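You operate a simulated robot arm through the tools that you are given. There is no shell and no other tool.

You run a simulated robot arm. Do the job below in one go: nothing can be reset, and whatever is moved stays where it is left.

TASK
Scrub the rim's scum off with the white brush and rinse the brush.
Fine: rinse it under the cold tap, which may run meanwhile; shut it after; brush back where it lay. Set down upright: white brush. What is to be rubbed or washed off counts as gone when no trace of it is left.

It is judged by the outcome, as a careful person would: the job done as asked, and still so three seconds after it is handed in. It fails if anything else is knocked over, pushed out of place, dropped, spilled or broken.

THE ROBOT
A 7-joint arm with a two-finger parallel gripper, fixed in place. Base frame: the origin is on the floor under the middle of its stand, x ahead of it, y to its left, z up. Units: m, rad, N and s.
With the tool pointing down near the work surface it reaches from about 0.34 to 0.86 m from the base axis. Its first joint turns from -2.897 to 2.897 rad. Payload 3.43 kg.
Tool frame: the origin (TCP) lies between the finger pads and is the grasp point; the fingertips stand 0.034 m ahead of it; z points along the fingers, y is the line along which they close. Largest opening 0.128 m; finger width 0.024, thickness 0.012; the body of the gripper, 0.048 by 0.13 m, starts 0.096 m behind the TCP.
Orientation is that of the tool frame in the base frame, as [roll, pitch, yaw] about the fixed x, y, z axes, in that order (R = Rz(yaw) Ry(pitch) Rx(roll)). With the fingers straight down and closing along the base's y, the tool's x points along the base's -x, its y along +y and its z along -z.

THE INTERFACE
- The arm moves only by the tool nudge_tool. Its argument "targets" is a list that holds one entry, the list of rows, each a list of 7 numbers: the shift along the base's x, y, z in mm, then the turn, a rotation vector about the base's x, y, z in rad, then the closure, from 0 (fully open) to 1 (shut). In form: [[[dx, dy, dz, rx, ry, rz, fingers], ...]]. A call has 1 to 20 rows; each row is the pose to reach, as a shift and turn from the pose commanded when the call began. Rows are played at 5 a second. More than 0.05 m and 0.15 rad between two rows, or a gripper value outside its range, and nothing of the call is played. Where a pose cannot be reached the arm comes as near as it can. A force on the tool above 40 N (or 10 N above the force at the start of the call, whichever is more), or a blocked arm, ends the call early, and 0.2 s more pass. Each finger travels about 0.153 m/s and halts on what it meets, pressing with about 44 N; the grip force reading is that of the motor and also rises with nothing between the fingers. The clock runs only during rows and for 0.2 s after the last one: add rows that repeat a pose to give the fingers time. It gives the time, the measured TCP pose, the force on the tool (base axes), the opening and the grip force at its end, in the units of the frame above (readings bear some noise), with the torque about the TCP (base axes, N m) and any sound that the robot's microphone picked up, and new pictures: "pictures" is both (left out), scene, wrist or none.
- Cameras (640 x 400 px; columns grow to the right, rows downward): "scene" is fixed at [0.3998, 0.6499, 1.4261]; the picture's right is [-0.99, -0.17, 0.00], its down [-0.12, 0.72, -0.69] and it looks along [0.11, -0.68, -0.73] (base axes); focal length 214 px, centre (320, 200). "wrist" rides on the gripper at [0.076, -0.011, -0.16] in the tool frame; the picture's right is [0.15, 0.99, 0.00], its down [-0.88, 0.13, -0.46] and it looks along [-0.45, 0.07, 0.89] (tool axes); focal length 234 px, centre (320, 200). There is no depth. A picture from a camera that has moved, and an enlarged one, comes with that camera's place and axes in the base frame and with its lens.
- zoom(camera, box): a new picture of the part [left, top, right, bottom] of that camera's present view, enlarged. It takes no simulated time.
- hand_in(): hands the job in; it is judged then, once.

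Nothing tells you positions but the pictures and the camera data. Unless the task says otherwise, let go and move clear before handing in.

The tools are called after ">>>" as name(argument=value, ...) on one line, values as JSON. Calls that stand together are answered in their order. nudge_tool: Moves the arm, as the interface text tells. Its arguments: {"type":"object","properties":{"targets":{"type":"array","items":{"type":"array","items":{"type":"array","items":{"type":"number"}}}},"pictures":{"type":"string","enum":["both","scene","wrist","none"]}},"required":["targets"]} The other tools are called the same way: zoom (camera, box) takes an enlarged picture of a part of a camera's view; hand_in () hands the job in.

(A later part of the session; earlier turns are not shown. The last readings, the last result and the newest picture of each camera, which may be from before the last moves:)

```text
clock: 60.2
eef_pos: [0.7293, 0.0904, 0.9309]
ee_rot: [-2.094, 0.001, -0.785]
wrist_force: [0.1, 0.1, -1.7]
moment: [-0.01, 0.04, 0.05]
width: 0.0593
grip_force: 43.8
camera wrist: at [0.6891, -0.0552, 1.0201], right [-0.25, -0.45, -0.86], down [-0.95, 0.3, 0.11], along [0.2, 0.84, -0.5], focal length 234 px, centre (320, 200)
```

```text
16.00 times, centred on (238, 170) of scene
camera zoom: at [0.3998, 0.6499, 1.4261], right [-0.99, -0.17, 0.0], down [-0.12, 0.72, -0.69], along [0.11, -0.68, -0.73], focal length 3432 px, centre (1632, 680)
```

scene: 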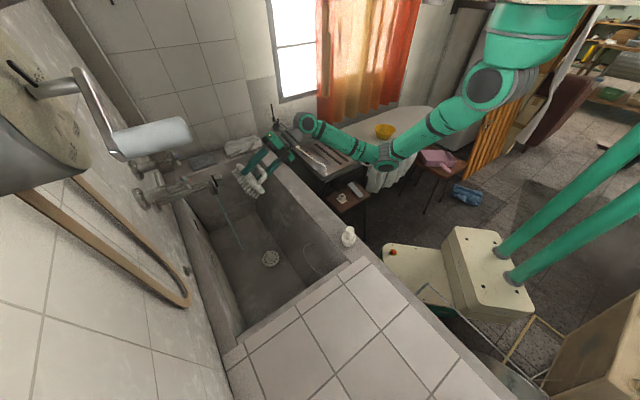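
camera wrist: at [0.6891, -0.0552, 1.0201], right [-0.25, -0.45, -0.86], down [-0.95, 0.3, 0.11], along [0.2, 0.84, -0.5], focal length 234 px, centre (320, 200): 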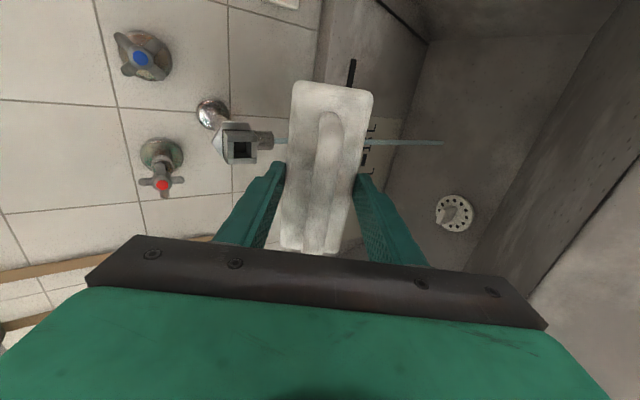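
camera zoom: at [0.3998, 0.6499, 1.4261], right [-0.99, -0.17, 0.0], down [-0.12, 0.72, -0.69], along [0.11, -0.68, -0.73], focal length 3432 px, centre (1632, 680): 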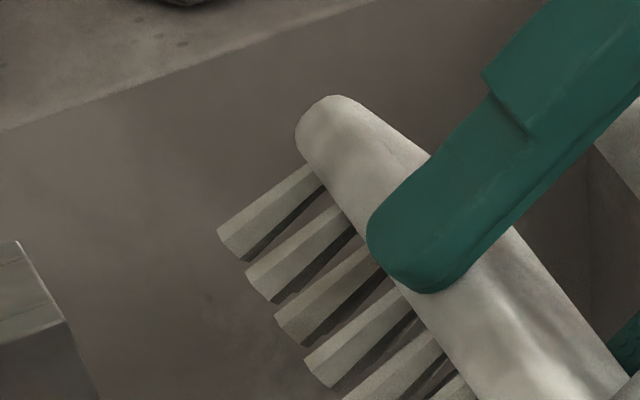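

I'll reduce the tilt slightly to 55°, lower the brush below the spout level, and then slide it forward into the stream.

>>> nudge_tool(targets=[[[0, 0, -30, -0.02, 0.02, 0, 1], [0, 0, -60, -0.04, 0.04, 0, 1], [0, 0, -86, -0.062, 0.062, 0, 1], [0, 0, -86, -0.062, 0.062, 0, 1]]], pictures="both")

>>> zoom(camera="scene", box=[170, 100, 370, 240])

```text
clock: 61.2
eef_pos: [0.729, 0.092, 0.8447]
ee_rot: [-2.183, -0.001, -0.785]
wrist_force: [0.4, 0.5, -1.7]
moment: [-0.01, 0.04, -0.01]
width: 0.0593
grip_force: 43.9
camera wrist: at [0.695, -0.0488, 0.9456], right [-0.3, -0.51, -0.81], down [-0.94, 0.31, 0.16], along [0.17, 0.81, -0.57], focal length 234 px, centre (320, 200)
```

scene: 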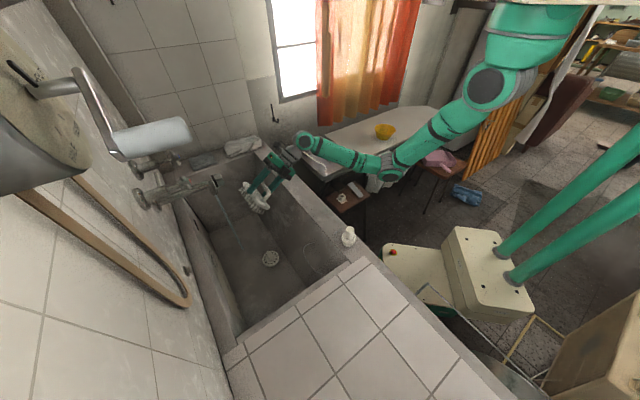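
wrist: 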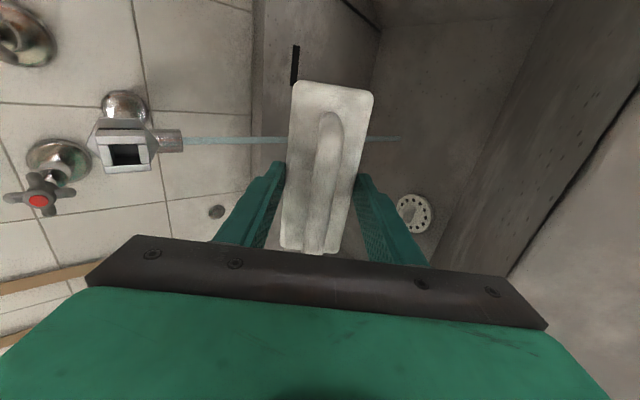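

```text
2.86 times, centred on (270, 170) of scene
camera zoom: at [0.3998, 0.6499, 1.4261], right [-0.99, -0.17, 0.0], down [-0.12, 0.72, -0.69], along [0.11, -0.68, -0.73], focal length 613 px, centre (463, 286)
```

zoom: 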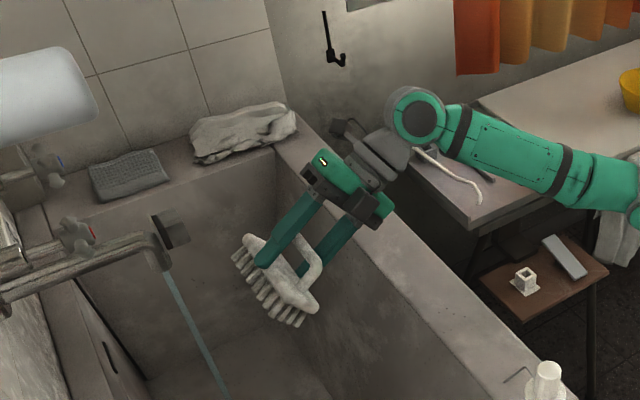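

Clear of the rim and spout. Now sliding forward into the water stream.

>>> nudge_tool(targets=[[[19, 19, 0, 0, 0, 0, 1], [38, 38, 0, 0, 0, 0, 1], [57, 57, 0, 0, 0, 0, 1], [76, 76, 0, 0, 0, 0, 1], [76, 76, 0, 0, 0, 0, 1]]], pictures="both")

>>> zoom(camera="scene", box=[170, 140, 290, 240])

>>> zoom(camera="scene", box=[190, 160, 250, 220])

```text
clock: 62.4
eef_pos: [0.806, 0.1674, 0.8445]
ee_rot: [-2.182, 0.001, -0.785]
wrist_force: [-0.5, -0.9, -2.3]
moment: [-0.02, 0.05, 0.02]
width: 0.0594
grip_force: 44.0
camera wrist: at [0.7714, 0.0268, 0.9462], right [-0.3, -0.51, -0.81], down [-0.94, 0.31, 0.16], along [0.17, 0.81, -0.57], focal length 234 px, centre (320, 200)
```

scene: 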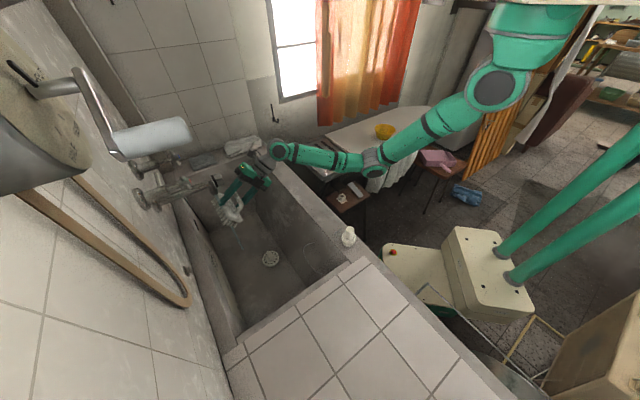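
wrist: 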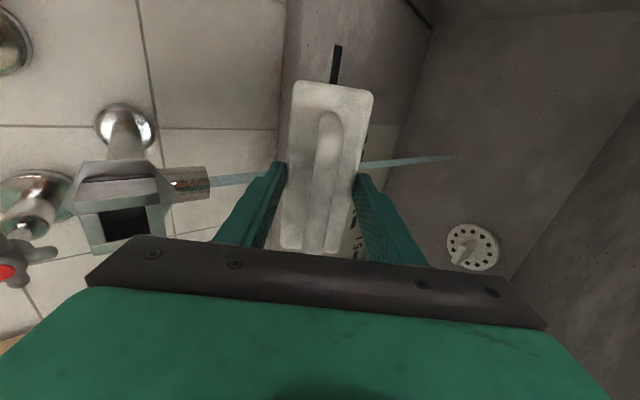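

```text
4.00 times, centred on (230, 190) of scene
camera zoom: at [0.3998, 0.6499, 1.4261], right [-0.99, -0.17, 0.0], down [-0.12, 0.72, -0.69], along [0.11, -0.68, -0.73], focal length 858 px, centre (680, 240)
```

zoom: 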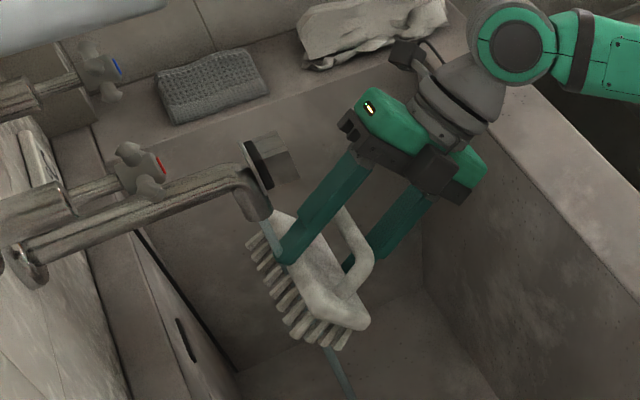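

```text
6.67 times, centred on (220, 190) of scene
camera zoom: at [0.3998, 0.6499, 1.4261], right [-0.99, -0.17, 0.0], down [-0.12, 0.72, -0.69], along [0.11, -0.68, -0.73], focal length 1430 px, centre (987, 267)
```

zoom: 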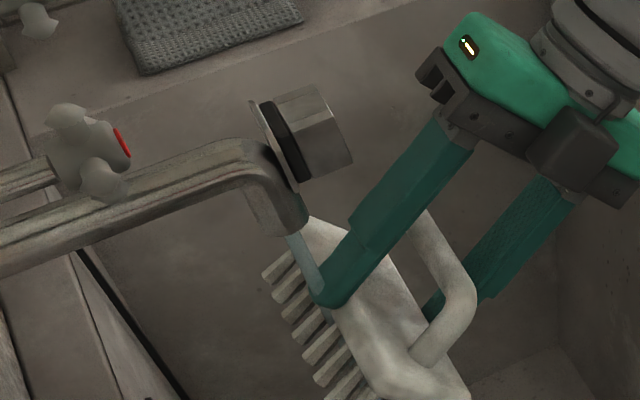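

The stream now runs onto the bristles. I'll sweep the brush along its length through the stream, at a few depths.

>>> nudge_tool(targets=[[[9, -9, 0, 0, 0, 0, 1], [18, -18, 0, 0, 0, 0, 1], [27, -27, 0, 0, 0, 0, 1], [36, -36, 0, 0, 0, 0, 1], [43, -43, 0, 0, 0, 0, 1], [36, -36, 0, 0, 0, 0, 1], [27, -27, 0, 0, 0, 0, 1], [18, -18, 0, 0, 0, 0, 1], [9, -9, 0, 0, 0, 0, 1], [0, 0, 0, 0, 0, 0, 1], [-9, 9, 0, 0, 0, 0, 1], [-18, 18, 0, 0, 0, 0, 1], [-27, 27, 0, 0, 0, 0, 1], [-36, 36, 0, 0, 0, 0, 1], [-43, 43, 0, 0, 0, 0, 1], [-43, 43, 0, 0, 0, 0, 1]]], pictures="both")

>>> zoom(camera="scene", box=[190, 160, 270, 240])

```text
clock: 65.8
eef_pos: [0.7613, 0.2099, 0.8456]
ee_rot: [-2.184, 0.001, -0.785]
wrist_force: [-0.4, -0.3, -1.6]
moment: [-0.06, 0.07, 0.03]
width: 0.0593
grip_force: 43.9
camera wrist: at [0.7275, 0.0696, 0.946], right [-0.3, -0.51, -0.81], down [-0.94, 0.31, 0.16], along [0.17, 0.81, -0.57], focal length 234 px, centre (320, 200)
```

scene: 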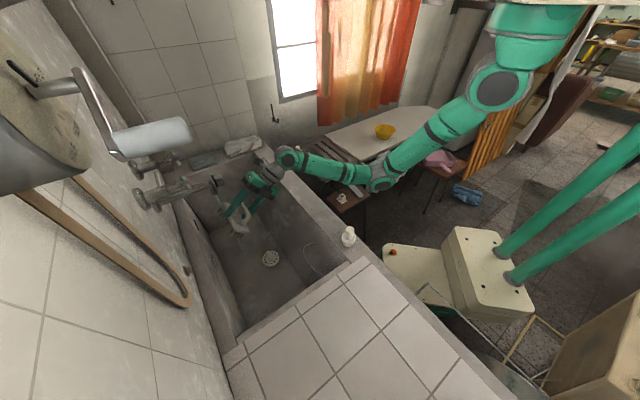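
wrist: 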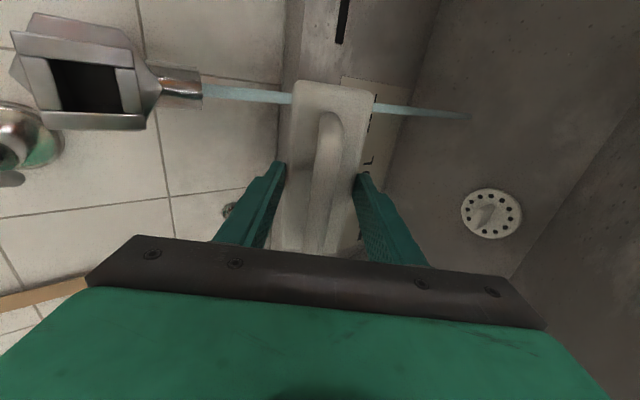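

```text
5.00 times, centred on (230, 200) of scene
camera zoom: at [0.3998, 0.6499, 1.4261], right [-0.99, -0.17, 0.0], down [-0.12, 0.72, -0.69], along [0.11, -0.68, -0.73], focal length 1072 px, centre (770, 200)
```

zoom: 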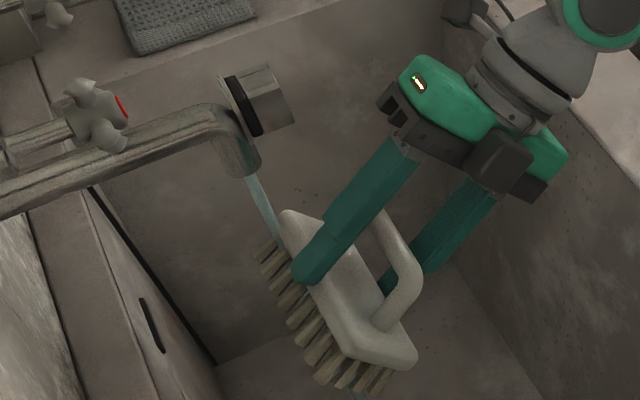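

The brush has changed look (wet block, darker bristles). A closer look at the bristles:

>>> zoom(camera="scene", box=[222, 195, 262, 235])

>>> zoom(camera="wrist", box=[240, 70, 420, 260])

```text
10.00 times, centred on (242, 215) of scene
camera zoom: at [0.3998, 0.6499, 1.4261], right [-0.99, -0.17, 0.0], down [-0.12, 0.72, -0.69], along [0.11, -0.68, -0.73], focal length 2145 px, centre (1100, 50)
```

zoom: 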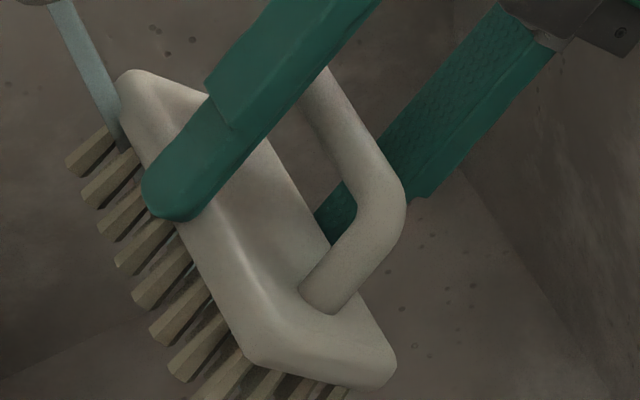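

```text
2.11 times, centred on (330, 165) of wrist
camera zoom: at [0.7275, 0.0696, 0.946], right [-0.3, -0.51, -0.81], down [-0.94, 0.31, 0.16], along [0.17, 0.81, -0.57], focal length 493 px, centre (299, 274)
```

zoom: 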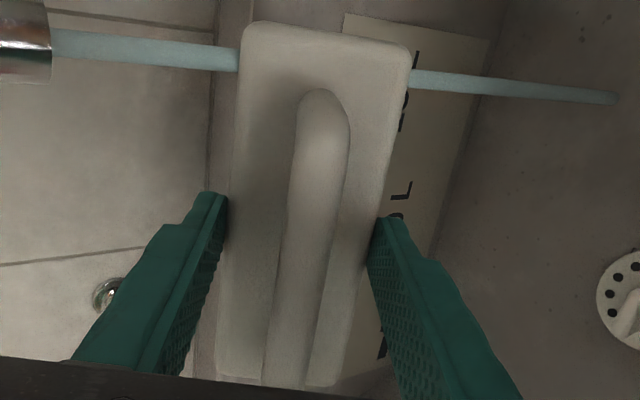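

The block now looks wet and clean; the bristles still look olive. I'll continue rinsing at two other depths so every row passes through the stream.

>>> nudge_tool(targets=[[[10.6, 10.6, 0, 0, 0, 0, 1], [21.2, 0, 0, 0, 0, 0, 1], [31.8, -10.6, 0, 0, 0, 0, 1], [42.4, -21.2, 0, 0, 0, 0, 1], [53, -31.8, 0, 0, 0, 0, 1], [63.6, -42.4, 0, 0, 0, 0, 1], [74.2, -53, 0, 0, 0, 0, 1], [84.8, -63.6, 0, 0, 0, 0, 1], [95.4, -74.2, 0, 0, 0, 0, 1], [84.8, -84.8, 0, 0, 0, 0, 1], [74.2, -95.4, 0, 0, 0, 0, 1], [63.6, -84.8, 0, 0, 0, 0, 1], [53, -74.2, 0, 0, 0, 0, 1], [42.4, -63.6, 0, 0, 0, 0, 1], [31.8, -53, 0, 0, 0, 0, 1], [21.2, -42.4, 0, 0, 0, 0, 1], [10.6, -31.8, 0, 0, 0, 0, 1], [0, -21.2, 0, 0, 0, 0, 1], [-10.6, -10.6, 0, 0, 0, 0, 1]]], pictures="both")

>>> zoom(camera="scene", box=[222, 185, 272, 235])

```text
clock: 69.8
eef_pos: [0.7515, 0.1986, 0.8442]
ee_rot: [-2.184, 0.001, -0.785]
wrist_force: [0.6, 0.2, -1.3]
moment: [-0.03, 0.02, 0.01]
width: 0.0595
grip_force: 44.5
camera wrist: at [0.7168, 0.0588, 0.9452], right [-0.3, -0.51, -0.81], down [-0.94, 0.31, 0.16], along [0.17, 0.81, -0.57], focal length 234 px, centre (320, 200)
```

scene: 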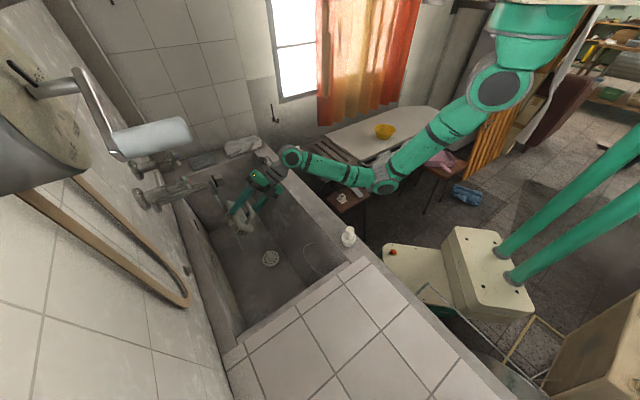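
wrist: 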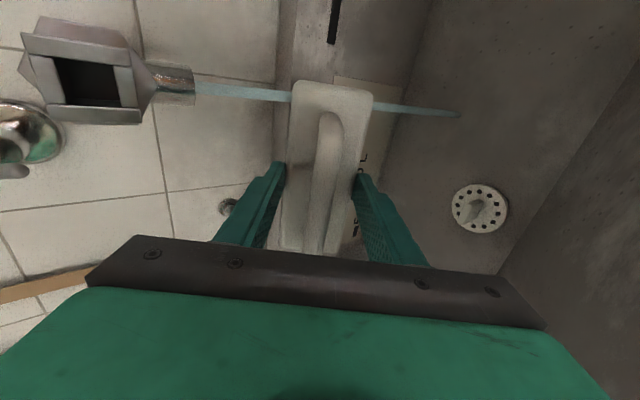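

```text
8.00 times, centred on (247, 210) of scene
camera zoom: at [0.3998, 0.6499, 1.4261], right [-0.99, -0.17, 0.0], down [-0.12, 0.72, -0.69], along [0.11, -0.68, -0.73], focal length 1716 px, centre (904, 120)
```

zoom: 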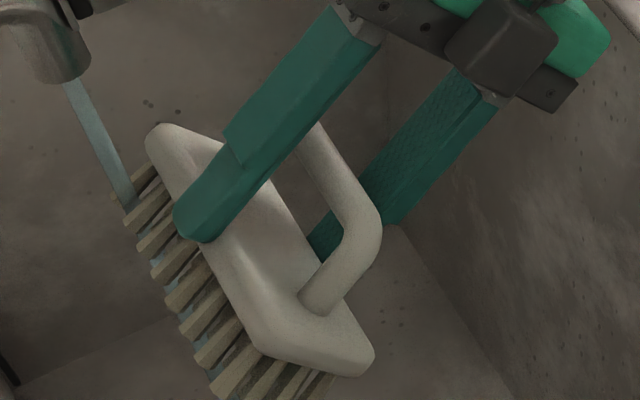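

I'll pull back and up to the earlier inspection pose, to compare the bristles with the pre-rinse picture in the same light.

>>> nudge_tool(targets=[[[-10, -16, 0, 0, 0, 0, 1], [-20, -45, 0, 0, 0, 0, 1], [-25, -75, 20, 0.02, -0.02, 0, 1], [-23, -105, 60, 0.04, -0.04, 0, 1], [-22, -108, 86, 0.062, -0.062, 0, 1], [-22, -108, 86, 0.062, -0.062, 0, 1]]], pictures="scene")

>>> zoom(camera="scene", box=[225, 155, 275, 205])

>>> zoom(camera="scene", box=[228, 160, 248, 180])

```text
clock: 71.2
eef_pos: [0.7283, 0.0916, 0.9316]
ee_rot: [-2.095, 0.0, -0.784]
wrist_force: [-0.3, 0.0, -0.9]
moment: [-0.04, 0.05, 0.0]
width: 0.0595
grip_force: 44.6
```

scene: 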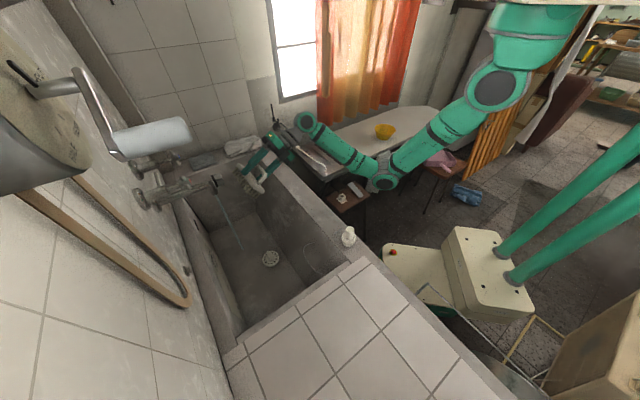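

```text
8.00 times, centred on (250, 180) of scene
camera zoom: at [0.3998, 0.6499, 1.4261], right [-0.99, -0.17, 0.0], down [-0.12, 0.72, -0.69], along [0.11, -0.68, -0.73], focal length 1716 px, centre (880, 360)
```

zoom: 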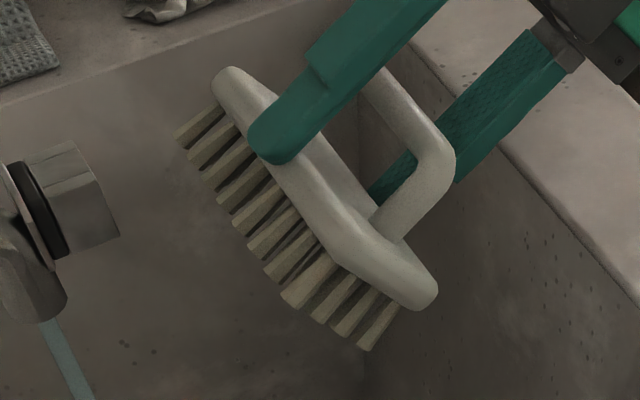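

```text
16.00 times, centred on (238, 170) of scene
camera zoom: at [0.3998, 0.6499, 1.4261], right [-0.99, -0.17, 0.0], down [-0.12, 0.72, -0.69], along [0.11, -0.68, -0.73], focal length 3432 px, centre (1632, 680)
```

zoom: 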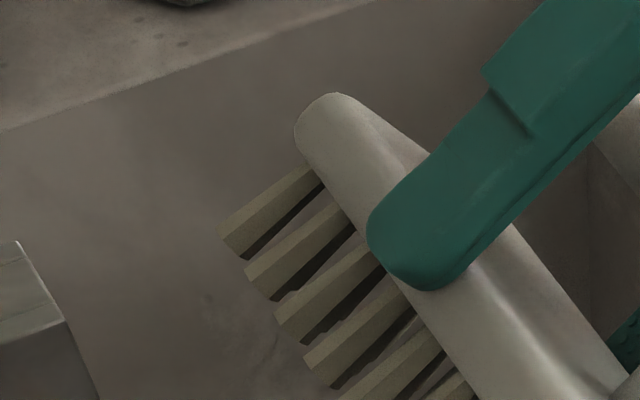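

The bristles' colour changed with wetting; I can't yet tell wet from soiled. I'll rinse again more thoroughly, with passes at intermediate depths and out to the brush's very ends.

>>> nudge_tool(targets=[[[0, 0, -30, -0.02, 0.02, 0, 1], [0, 0, -60, -0.04, 0.04, 0, 1], [0, 0, -86, -0.062, 0.062, 0, 1], [-17.7, 17.7, -86, -0.062, 0.062, 0, 1], [-35.4, 35.4, -86, -0.062, 0.062, 0, 1], [-38.9, 67.1, -86, -0.062, 0.062, 0, 1], [-21.2, 84.8, -86, -0.062, 0.062, 0, 1], [-3.5, 102.5, -86, -0.062, 0.062, 0, 1], [8.5, 114.5, -86, -0.062, 0.062, 0, 1], [19.1, 103.9, -86, -0.062, 0.062, 0, 1], [29.7, 93.3, -86, -0.062, 0.062, 0, 1], [40.3, 82.7, -86, -0.062, 0.062, 0, 1], [50.9, 72.1, -86, -0.062, 0.062, 0, 1], [61.5, 61.5, -86, -0.062, 0.062, 0, 1], [72.1, 50.9, -86, -0.062, 0.062, 0, 1], [82.7, 40.3, -86, -0.062, 0.062, 0, 1], [93.3, 29.7, -86, -0.062, 0.062, 0, 1], [103.9, 19.1, -86, -0.062, 0.062, 0, 1], [114.5, 8.5, -86, -0.062, 0.062, 0, 1]]], pictures="scene")

>>> nudge_tool(targets=[[[10.6, 10.6, 0, 0, 0, 0, 1], [0, 21.2, 0, 0, 0, 0, 1], [-10.6, 31.8, 0, 0, 0, 0, 1], [-21.2, 42.4, 0, 0, 0, 0, 1], [-31.8, 53, 0, 0, 0, 0, 1], [-42.4, 63.6, 0, 0, 0, 0, 1], [-53, 74.2, 0, 0, 0, 0, 1], [-63.6, 84.9, 0, 0, 0, 0, 1], [-74.2, 95.5, 0, 0, 0, 0, 1], [-84.9, 106.1, 0, 0, 0, 0, 1], [-95.5, 116.7, 0, 0, 0, 0, 1], [-85.6, 126.6, 0, 0, 0, 0, 1], [-71.4, 112.4, 0, 0, 0, 0, 1], [-57.3, 98.3, 0, 0, 0, 0, 1], [-43.1, 84.1, 0, 0, 0, 0, 1], [-29, 70, 0, 0, 0, 0, 1], [-14.9, 55.9, 0, 0, 0, 0, 1], [-0.7, 41.7, 0, 0, 0, 0, 1], [13.4, 27.6, 0, 0, 0, 0, 1], [20.5, 20.5, 0, 0, 0, 0, 1]]], pictures="both")

>>> zoom(camera="scene", box=[190, 160, 270, 240])

```text
clock: 75.2
eef_pos: [0.844, 0.1, 0.8446]
ee_rot: [-2.181, -0.001, -0.786]
wrist_force: [-0.7, 0.8, -1.9]
moment: [-0.07, 0.01, -0.01]
width: 0.0594
grip_force: 44.4
```

scene: 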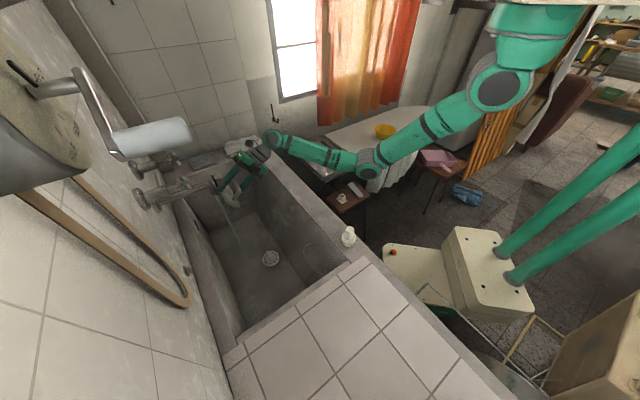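

```text
clock: 79.4
eef_pos: [0.8629, 0.1202, 0.8444]
ee_rot: [-2.183, 0.0, -0.785]
wrist_force: [0.6, -0.3, -1.4]
moment: [-0.04, 0.07, -0.01]
width: 0.0595
grip_force: 44.7
camera wrist: at [0.8302, -0.0201, 0.9456], right [-0.3, -0.51, -0.81], down [-0.94, 0.3, 0.16], along [0.17, 0.81, -0.57], focal length 234 px, centre (320, 200)
```

scene: 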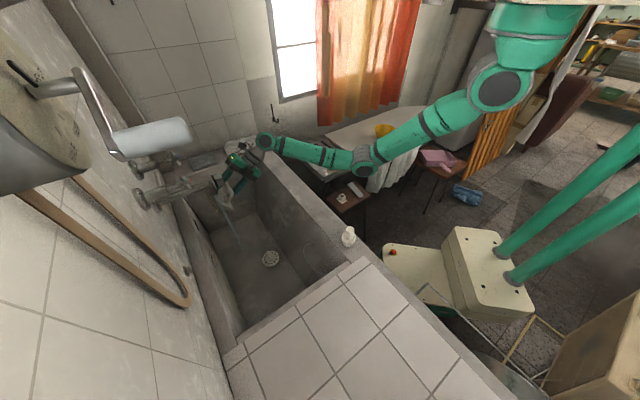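
wrist: 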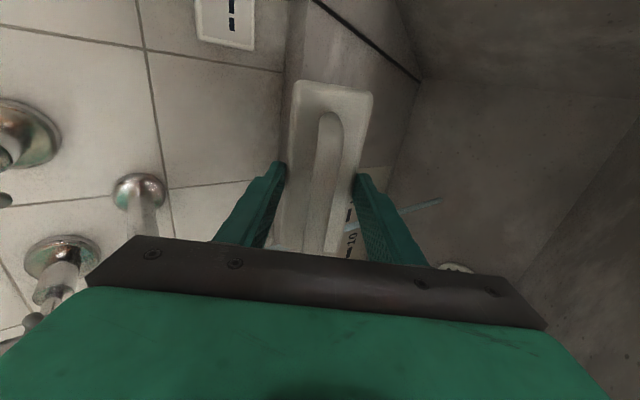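

```text
5.00 times, centred on (230, 200) of scene
camera zoom: at [0.3998, 0.6499, 1.4261], right [-0.99, -0.17, 0.0], down [-0.12, 0.72, -0.69], along [0.11, -0.68, -0.73], focal length 1072 px, centre (770, 200)
```

zoom: 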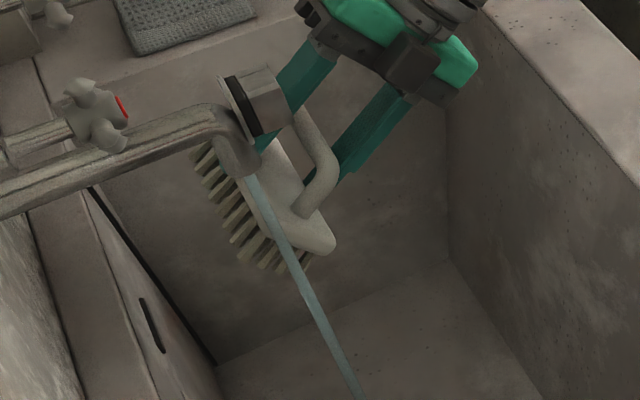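

The rinse passes are complete without touching anything. I'll pull back, stay over the basin so it can drip, and turn the bristles towards the scene camera to inspect them.

>>> nudge_tool(targets=[[[-30, -30, 0, 0, 0, 0, 1], [-60, -60, 0, 0, 0, 0, 1], [-85, -80, 10, 0, 0, 0, 1], [-100, -75, 40, 0, 0, 0, 1], [-120, -60, 75, 0, 0, 0, 1], [-140, -45, 110, 0, 0, 0, 1], [-155, -30, 140, 0, 0, 0, 1], [-163, -20, 156, 0, 0, 0, 1], [-163, -20, 156, 0, 0, 0, 1]]], pictures="none")

>>> nudge_tool(targets=[[[0, 0, 0, 0.09, -0.09, 0, 1], [0, 0, 0, 0.18, -0.18, 0, 1], [0, 0, 0, 0.27, -0.27, 0, 1], [0, 0, 0, 0.36, -0.36, 0, 1], [0, 0, 0, 0.431, -0.431, 0, 1]]], pictures="none")

>>> nudge_tool(targets=[[[0, 0, 0, 0, 0, 0.13, 1], [0, 0, 0, 0, 0, 0.26, 1], [0, 0, 0, 0, 0, 0.39, 1], [0, 0, 0, 0, 0, 0.52, 1], [0, 0, 0, 0, 0, 0.65, 1], [0, 0, 0, 0, 0, 0.785, 1], [0, 0, 0, 0, 0, 0.785, 1]]], pictures="both")

>>> zoom(camera="scene", box=[200, 100, 320, 220])

```text
clock: 81.4
eef_pos: [0.7006, 0.0995, 1.001]
ee_rot: [-2.183, -0.001, -0.786]
wrist_force: [1.3, 0.3, -1.4]
moment: [-0.05, 0.06, 0.01]
width: 0.0594
grip_force: 44.0
```

```text
clock: 82.6
eef_pos: [0.7013, 0.1, 1.001]
ee_rot: [-1.573, 0.0, -0.787]
wrist_force: [-0.3, -0.3, -2.1]
moment: [-0.05, 0.09, 0.01]
width: 0.0593
grip_force: 43.9
```

```text
clock: 84.2
eef_pos: [0.7015, 0.1019, 0.9995]
ee_rot: [-1.571, 0.001, 0.0]
wrist_force: [0.0, 0.3, -1.8]
moment: [-0.06, -0.01, 0.0]
width: 0.0592
grip_force: 43.8
camera wrist: at [0.7771, -0.0582, 1.0124], right [0.15, 0.0, -0.99], down [-0.88, -0.46, -0.13], along [-0.45, 0.89, -0.07], focal length 234 px, centre (320, 200)
```

scene: 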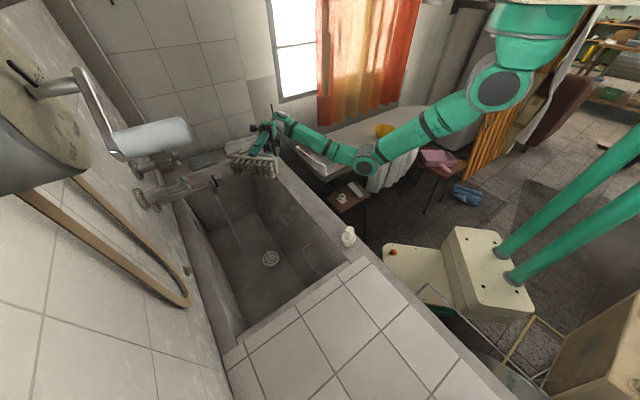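
wrist: 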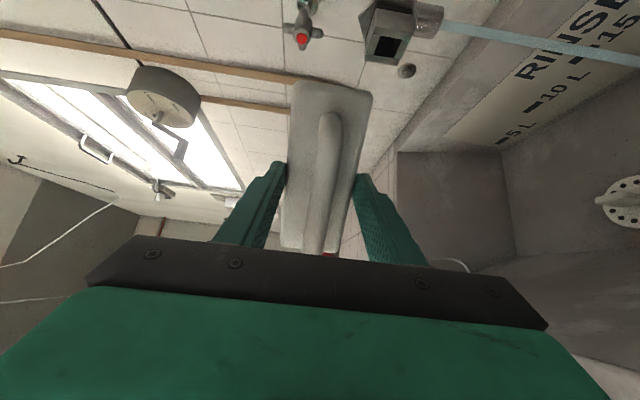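

```text
3.33 times, centred on (260, 160) of scene
camera zoom: at [0.3998, 0.6499, 1.4261], right [-0.99, -0.17, 0.0], down [-0.12, 0.72, -0.69], along [0.11, -0.68, -0.73], focal length 715 px, centre (520, 333)
```

zoom: 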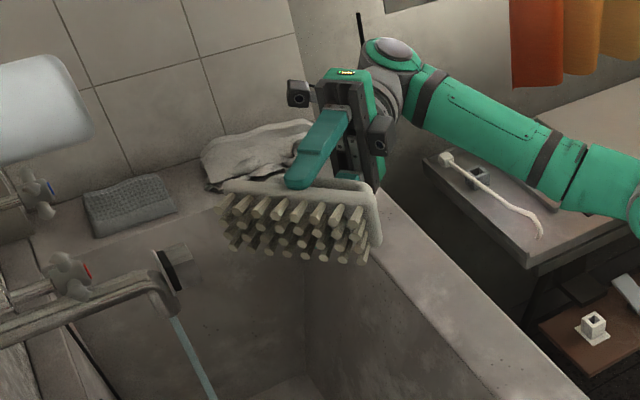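

The bristle face is now visible from the scene camera. Enlarging for any scum residue.

>>> zoom(camera="scene", box=[222, 150, 282, 190])

>>> zoom(camera="scene", box=[228, 156, 256, 184])

>>> zoom(camera="scene", box=[250, 156, 278, 184])

```text
10.00 times, centred on (252, 170) of scene
camera zoom: at [0.3998, 0.6499, 1.4261], right [-0.99, -0.17, 0.0], down [-0.12, 0.72, -0.69], along [0.11, -0.68, -0.73], focal length 2145 px, centre (1000, 500)
```

zoom: 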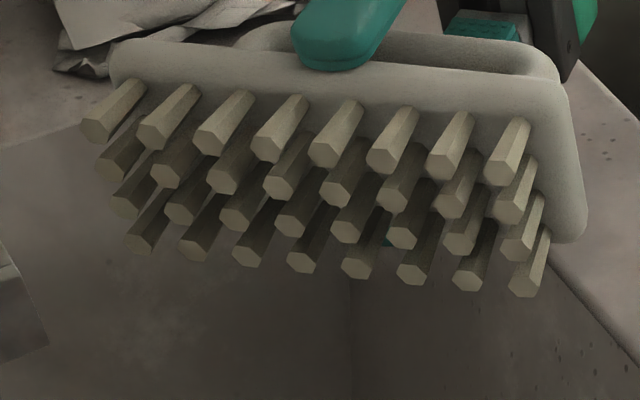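

```text
14.29 times, centred on (242, 170) of scene
camera zoom: at [0.3998, 0.6499, 1.4261], right [-0.99, -0.17, 0.0], down [-0.12, 0.72, -0.69], along [0.11, -0.68, -0.73], focal length 3064 px, centre (1434, 629)
```

zoom: 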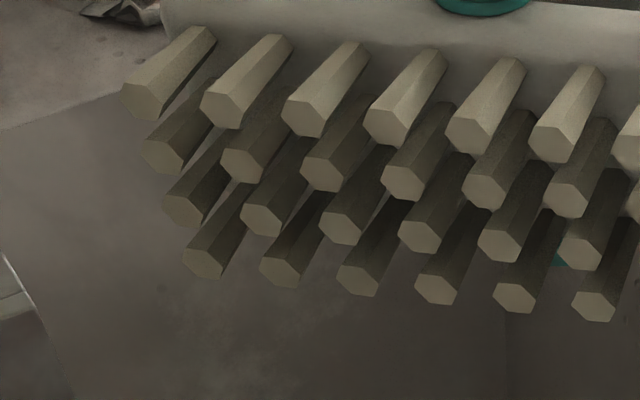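

```text
14.29 times, centred on (264, 170) of scene
camera zoom: at [0.3998, 0.6499, 1.4261], right [-0.99, -0.17, 0.0], down [-0.12, 0.72, -0.69], along [0.11, -0.68, -0.73], focal length 3064 px, centre (1120, 629)
```

zoom: 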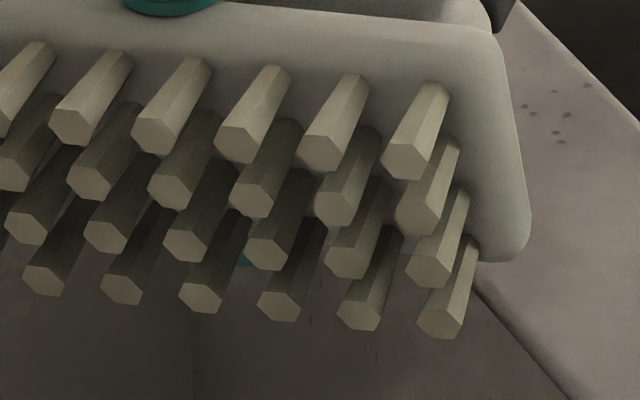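

The bristles look uniform with no blotches, but since the stream is modest I'll give the brush another long rinse and compare at this same pose afterwards.

>>> nudge_tool(targets=[[[0, 0, 0, 0, 0, -0.13, 1], [0, 0, 0, 0, 0, -0.26, 1], [0, 0, 0, 0, 0, -0.39, 1], [0, 0, 0, 0, 0, -0.52, 1], [0, 0, 0, 0, 0, -0.65, 1], [0, 0, 0, 0, 0, -0.785, 1], [0, 0, 0, 0, 0, -0.785, 1]]], pictures="none")

>>> nudge_tool(targets=[[[5, -2, -31, -0.09, 0.09, 0, 1], [11, -4, -62, -0.18, 0.18, 0, 1], [16, -6, -93, -0.27, 0.27, 0, 1], [22, -8, -124, -0.36, 0.36, 0, 1], [27, -10, -155, -0.431, 0.431, 0, 1], [47, 10, -155, -0.431, 0.431, 0, 1], [67, 30, -155, -0.431, 0.431, 0, 1], [89, 52, -155, -0.431, 0.431, 0, 1], [99.6, 41.4, -155, -0.431, 0.431, 0, 1], [110.2, 30.8, -155, -0.431, 0.431, 0, 1], [120.8, 20.2, -155, -0.431, 0.431, 0, 1], [131.4, 9.6, -155, -0.431, 0.431, 0, 1], [138.5, 2.5, -155, -0.431, 0.431, 0, 1], [144.2, 8.2, -155, -0.431, 0.431, 0, 1], [133.6, 18.8, -155, -0.431, 0.431, 0, 1], [123, 29.4, -155, -0.431, 0.431, 0, 1], [112.4, 40, -155, -0.431, 0.431, 0, 1], [101.8, 50.6, -155, -0.431, 0.431, 0, 1], [91.2, 61.2, -155, -0.431, 0.431, 0, 1], [80.6, 71.8, -155, -0.431, 0.431, 0, 1]]], pictures="scene")

>>> nudge_tool(targets=[[[-10.6, 10.6, 0, 0, 0, 0, 1], [-21.2, 21.2, 0, 0, 0, 0, 1], [-31.8, 31.8, 0, 0, 0, 0, 1], [-35.4, 35.4, 0, 0, 0, 0, 1], [-29.7, 41.1, 0, 0, 0, 0, 1], [-19.1, 30.5, 0, 0, 0, 0, 1], [-8.5, 19.8, 0, 0, 0, 0, 1], [2.1, 9.2, 0, 0, 0, 0, 1], [12.7, -1.4, 0, 0, 0, 0, 1], [23.3, -12, 0, 0, 0, 0, 1], [34, -22.6, 0, 0, 0, 0, 1], [44.6, -33.2, 0, 0, 0, 0, 1], [55.2, -43.8, 0, 0, 0, 0, 1], [65.8, -54.4, 0, 0, 0, 0, 1], [69.3, -58, 0, 0, 0, 0, 1], [75, -52.3, 0, 0, 0, 0, 1], [64.4, -41.7, 0, 0, 0, 0, 1], [53.7, -31.1, 0, 0, 0, 0, 1], [43.1, -20.5, 0, 0, 0, 0, 1], [32.5, -9.9, 0, 0, 0, 0, 1]]], pictures="scene")

```text
clock: 85.8
eef_pos: [0.7023, 0.1011, 1.0011]
ee_rot: [-1.573, 0.0, -0.786]
wrist_force: [0.8, 1.1, -1.7]
moment: [-0.04, 0.04, 0.0]
width: 0.0593
grip_force: 43.4
```

```text
clock: 90.0
eef_pos: [0.7825, 0.1729, 0.8442]
ee_rot: [-2.184, 0.0, -0.785]
wrist_force: [-0.6, 0.2, -1.3]
moment: [-0.04, 0.0, 0.01]
width: 0.0591
grip_force: 43.6
```

scene: 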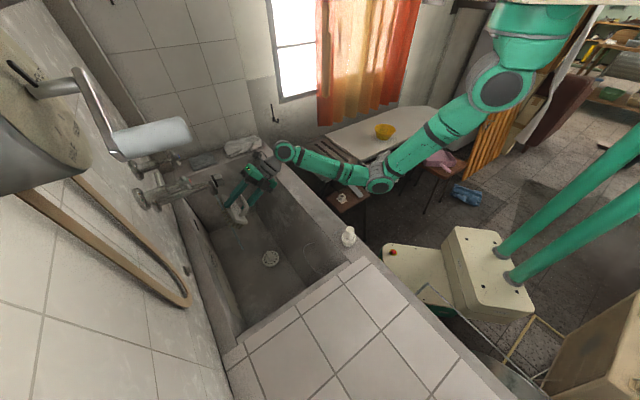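

```text
clock: 94.2
eef_pos: [0.815, 0.1621, 0.8448]
ee_rot: [-2.184, 0.002, -0.787]
wrist_force: [0.4, 0.0, -2.5]
moment: [-0.05, 0.03, 0.02]
width: 0.0594
grip_force: 44.2
```

scene: 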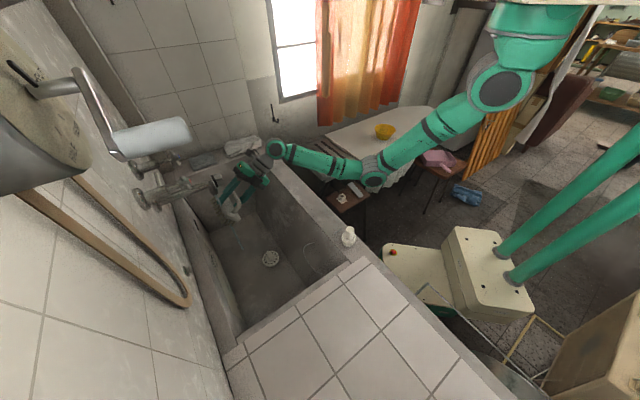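

Continuing the last sweeps, then I'll back out for inspection.

>>> nudge_tool(targets=[[[-10.6, 10.6, 0, 0, 0, 0, 1], [-21.2, 21.2, 0, 0, 0, 0, 1], [-31.8, 31.8, 0, 0, 0, 0, 1], [-42.4, 42.4, 0, 0, 0, 0, 1], [-53, 53, 0, 0, 0, 0, 1], [-46.7, 59.4, 0, 0, 0, 0, 1], [-36, 48.8, 0, 0, 0, 0, 1], [-25.5, 38.2, 0, 0, 0, 0, 1], [-14.8, 27.6, 0, 0, 0, 0, 1], [-4.2, 17, 0, 0, 0, 0, 1], [6.4, 6.4, 0, 0, 0, 0, 1], [17, -4.2, 0, 0, 0, 0, 1], [27.6, -14.8, 0, 0, 0, 0, 1], [38.2, -25.5, 0, 0, 0, 0, 1], [48.8, -36, 0, 0, 0, 0, 1], [38.2, -25.5, 0, 0, 0, 0, 1], [17, -4.2, 0, 0, 0, 0, 1], [0, 0, 0, 0, 0, 0, 1]]], pictures="none")

>>> nudge_tool(targets=[[[-28, -28, 0, 0, 0, 0, 1], [-56, -56, 0, 0, 0, 0, 1], [-84, -80, 10, 0, 0, 0, 1], [-95, -80, 45, 0, 0, 0, 1], [-105, -75, 85, 0, 0, 0, 1], [-110, -68, 125, 0, 0, 0, 1], [-114, -60, 156, 0, 0, 0, 1], [-114, -60, 156, 0.09, -0.09, 0, 1], [-114, -60, 156, 0.18, -0.18, 0, 1], [-114, -60, 156, 0.27, -0.27, 0, 1], [-114, -60, 156, 0.36, -0.36, 0, 1], [-114, -60, 156, 0.431, -0.431, 0, 1], [-114, -60, 156, 0.431, -0.431, 0, 1]]], pictures="none")

>>> nudge_tool(targets=[[[0, 0, 0, 0, 0, 0.13, 1], [0, 0, 0, 0, 0, 0.26, 1], [0, 0, 0, 0, 0, 0.39, 1], [0, 0, 0, 0, 0, 0.52, 1], [0, 0, 0, 0, 0, 0.65, 1], [0, 0, 0, 0, 0, 0.785, 1], [0, 0, 0, 0, 0, 0.785, 1]]], pictures="scene")

>>> zoom(camera="scene", box=[222, 150, 282, 190])

>>> zoom(camera="scene", box=[228, 156, 256, 184])

```text
clock: 98.0
eef_pos: [0.8131, 0.1619, 0.8454]
ee_rot: [-2.184, 0.001, -0.784]
wrist_force: [0.5, -0.4, -1.5]
moment: [0.0, 0.07, 0.0]
width: 0.0595
grip_force: 44.2
```

```text
clock: 100.8
eef_pos: [0.6994, 0.1019, 1.0018]
ee_rot: [-1.573, -0.001, -0.785]
wrist_force: [0.2, -0.6, -2.5]
moment: [-0.02, 0.02, -0.02]
width: 0.0593
grip_force: 44.3
```

```text
clock: 102.4
eef_pos: [0.7007, 0.1026, 1.0025]
ee_rot: [-1.574, 0.0, 0.002]
wrist_force: [-0.4, 0.5, -1.8]
moment: [-0.09, 0.01, 0.02]
width: 0.0593
grip_force: 44.2
```

scene: 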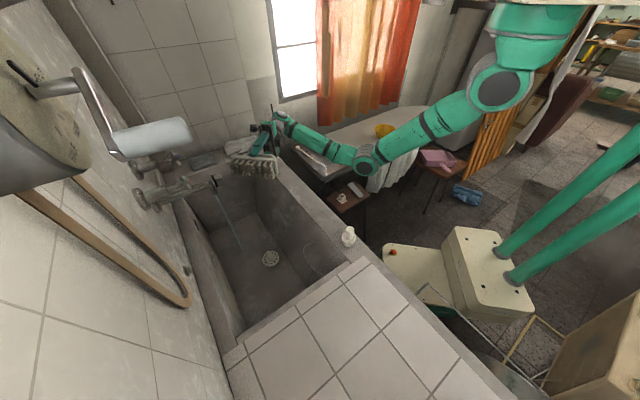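

```text
10.00 times, centred on (252, 170) of scene
camera zoom: at [0.3998, 0.6499, 1.4261], right [-0.99, -0.17, 0.0], down [-0.12, 0.72, -0.69], along [0.11, -0.68, -0.73], focal length 2145 px, centre (1000, 500)
```

zoom: 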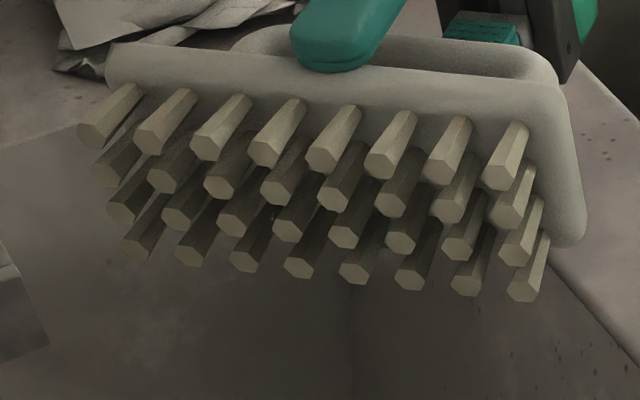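

```text
14.29 times, centred on (242, 170) of scene
camera zoom: at [0.3998, 0.6499, 1.4261], right [-0.99, -0.17, 0.0], down [-0.12, 0.72, -0.69], along [0.11, -0.68, -0.73], focal length 3064 px, centre (1434, 629)
```

zoom: 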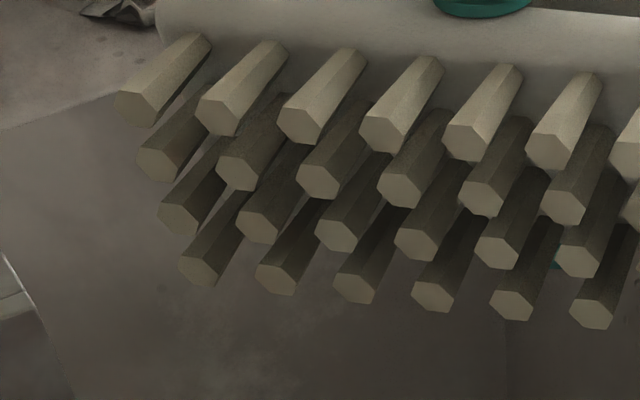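

No change in colour after the extra rinse: the bristles are uniform and clean, just wet. I'll bring the brush back to tool-down over the basin and carry it towards its original spot.

>>> nudge_tool(targets=[[[0, 0, 0, 0, 0, -0.13, 1], [0, 0, 0, 0, 0, -0.26, 1], [0, 0, 0, 0, 0, -0.39, 1], [0, 0, 0, 0, 0, -0.52, 1], [0, 0, 0, 0, 0, -0.65, 1], [0, 0, 0, 0, 0, -0.787, 1], [0, 0, 0, 0, 0, -0.787, 1]]], pictures="none")

>>> nudge_tool(targets=[[[-5, 1, 0, -0.0926, 0.0926, 0, 1], [-10, 2, 0, -0.185, 0.185, 0, 1], [-15, 3, 0, -0.278, 0.278, 0, 1], [-20, 5, 0, -0.37, 0.37, 0, 1], [-25, 6, 0, -0.463, 0.463, 0, 1], [-30, 7, 0, -0.555, 0.555, 0, 1], [-35, 8, 0, -0.648, 0.648, 0, 1], [-40, 9, 0, -0.74, 0.74, 0, 1], [-45, 10, 0, -0.833, 0.833, 0, 1], [-50, 12, 0, -0.925, 0.925, 0, 1], [-54, 13, 0, -1.018, 1.018, 0, 1], [-57, 14, 0, -1.1107, 1.1107, 0, 1], [-57, 14, 0, -1.1107, 1.1107, 0, 1]]], pictures="both")

```text
clock: 104.0
eef_pos: [0.7001, 0.1022, 1.0008]
ee_rot: [-1.572, -0.001, -0.789]
wrist_force: [0.3, 0.5, -2.2]
moment: [-0.06, 0.02, 0.01]
width: 0.0596
grip_force: 44.0
```

```text
clock: 106.8
eef_pos: [0.6425, 0.1174, 1.0026]
ee_rot: [3.138, -0.002, -0.786]
wrist_force: [0.0, 0.5, -1.9]
moment: [-0.02, -0.03, 0.03]
width: 0.0591
grip_force: 43.6
camera wrist: at [0.7054, 0.0723, 1.1616], right [-0.6, -0.8, 0.0], down [-0.71, 0.53, 0.46], along [-0.37, 0.27, -0.89], focal length 234 px, centre (320, 200)
```

scene: 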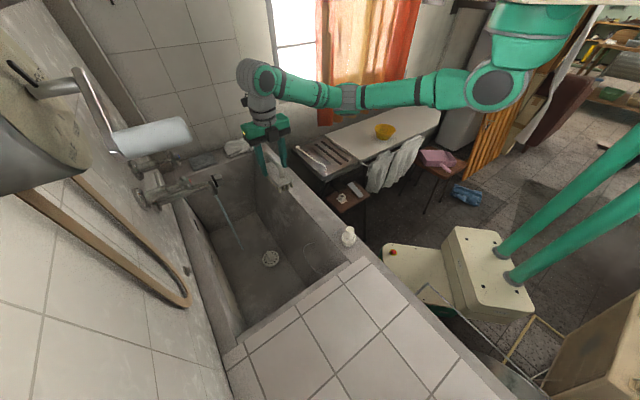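
wrist: 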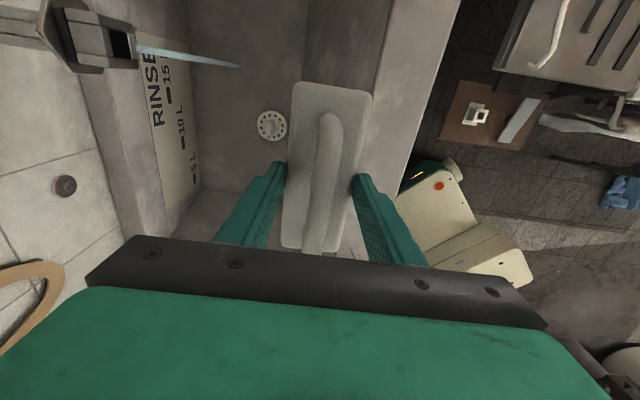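

Carrying the brush high over to its original place on the tiles.

>>> nudge_tool(targets=[[[-32, 24, 0, 0.001, -0.001, 0, 1], [-63, 49, 0, 0.002, -0.002, 0, 1], [-95, 73, 0, 0.002, -0.002, 0, 1], [-127, 98, 0, 0.002, -0.002, -0.01, 1], [-159, 122, 0, 0.002, -0.002, -0.015, 1], [-190, 147, 0, 0.002, -0.002, -0.02, 1], [-222, 171, 0, 0.002, -0.002, -0.025, 1], [-254, 195, 0, 0.002, -0.002, -0.03, 1], [-285, 220, 0, 0.002, -0.002, -0.035, 1], [-317, 244, 0, 0.002, -0.002, -0.04, 1], [-349, 269, 0, 0.002, -0.002, -0.0465, 1], [-380.6, 293, 0, 0.002, -0.002, -0.0465, 1], [-380.6, 293, 0, 0.002, -0.002, -0.0465, 1], [-380.6, 293, 0, 0.002, -0.002, -0.0465, 1]]], pictures="none")

>>> nudge_tool(targets=[[[0, 0, -40, 0, 0, 0, 1], [0, 0, -80, 0, 0, 0, 1], [0, 0, -120, 0, 0, 0, 1], [0, 0, -140, 0, 0, 0, 1], [0, 0, -150, 0, 0, 0, 1], [0, 0, -150, 0, 0, 0, 1]]], pictures="both")

>>> zoom(camera="scene", box=[345, 265, 425, 335])

```text
clock: 109.8
eef_pos: [0.2651, 0.41, 1.0025]
ee_rot: [-3.141, -0.001, -0.832]
wrist_force: [0.2, 0.0, -1.6]
moment: [-0.02, -0.02, 0.03]
width: 0.0594
grip_force: 43.5
```

```text
clock: 111.2
eef_pos: [0.2632, 0.4092, 0.8505]
ee_rot: [-3.142, -0.001, -0.831]
wrist_force: [-0.1, -0.1, -1.9]
moment: [0.01, 0.01, -0.02]
width: 0.0594
grip_force: 43.6
camera wrist: at [0.3221, 0.362, 1.0116], right [-0.63, -0.77, 0.0], down [-0.69, 0.56, 0.45], along [-0.35, 0.29, -0.89], focal length 234 px, centre (320, 200)
```

scene: 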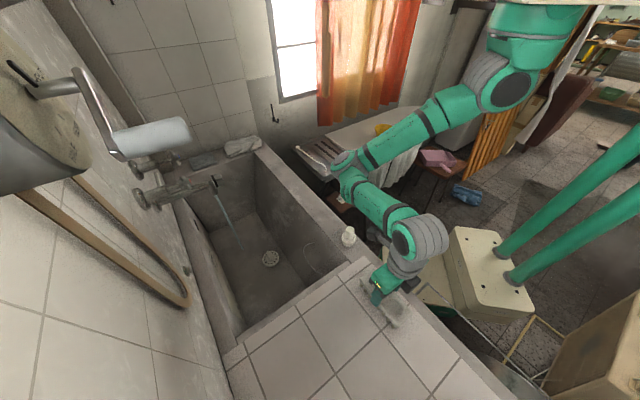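
wrist: 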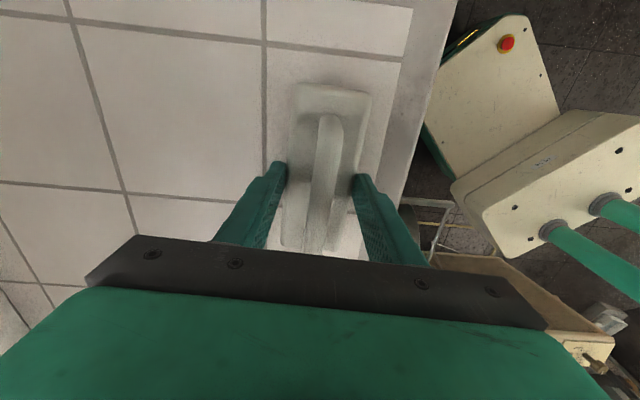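

```text
5.71 times, centred on (385, 300) of scene
camera zoom: at [0.3998, 0.6499, 1.4261], right [-0.99, -0.17, 0.0], down [-0.12, 0.72, -0.69], along [0.11, -0.68, -0.73], focal length 1226 px, centre (-51, -371)
```

zoom: 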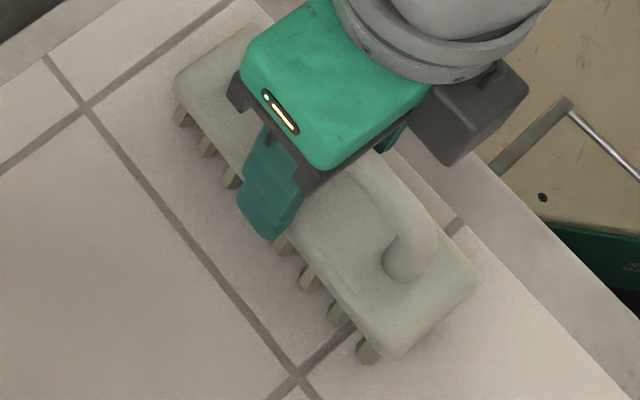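

Nearly identical position to the original. Lowering the last millimetres with force checks.

>>> nudge_tool(targets=[[[0, 0, -3, 0, 0, 0, 1], [0, 0, -5, 0, 0, 0, 1], [0, 0, -5, 0, 0, 0, 1]]], pictures="none")

>>> nudge_tool(targets=[[[0, 0, -1, 0, 0, 0, 1], [0, 0, -1, 0, 0, 0, 1]]], pictures="none")

>>> nudge_tool(targets=[[[0, 0, -0.7, 0, 0, 0, 1], [0, 0, -0.7, 0, 0, 0, 1]]], pictures="scene")

>>> zoom(camera="scene", box=[345, 265, 425, 335])

```text
clock: 112.0
eef_pos: [0.2626, 0.4094, 0.8476]
ee_rot: [-3.138, -0.002, -0.83]
wrist_force: [-3.4, 0.7, 17.7]
moment: [-1.05, -0.5, -0.11]
width: 0.0593
grip_force: 44.0
```

```text
clock: 112.6
eef_pos: [0.2621, 0.409, 0.8469]
ee_rot: [-3.138, -0.002, -0.833]
wrist_force: [0.5, 1.6, 35.5]
moment: [-0.15, 0.09, 0.14]
width: 0.0593
grip_force: 45.3
```

```text
clock: 113.2
eef_pos: [0.2634, 0.4101, 0.8458]
ee_rot: [-3.139, 0.0, -0.833]
wrist_force: [4.3, 3.6, 39.5]
moment: [0.2, -0.02, -0.04]
width: 0.0593
grip_force: 44.2
```

scene: 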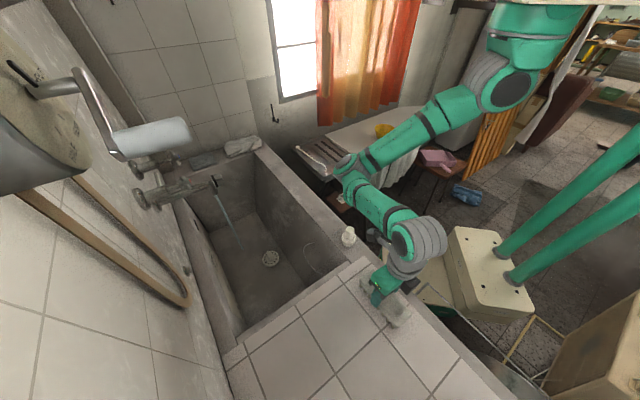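

```text
5.71 times, centred on (385, 300) of scene
camera zoom: at [0.3998, 0.6499, 1.4261], right [-0.99, -0.17, 0.0], down [-0.12, 0.72, -0.69], along [0.11, -0.68, -0.73], focal length 1226 px, centre (-51, -371)
```

zoom: 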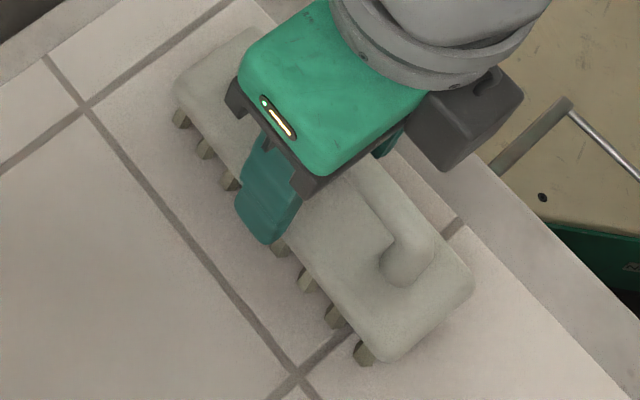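

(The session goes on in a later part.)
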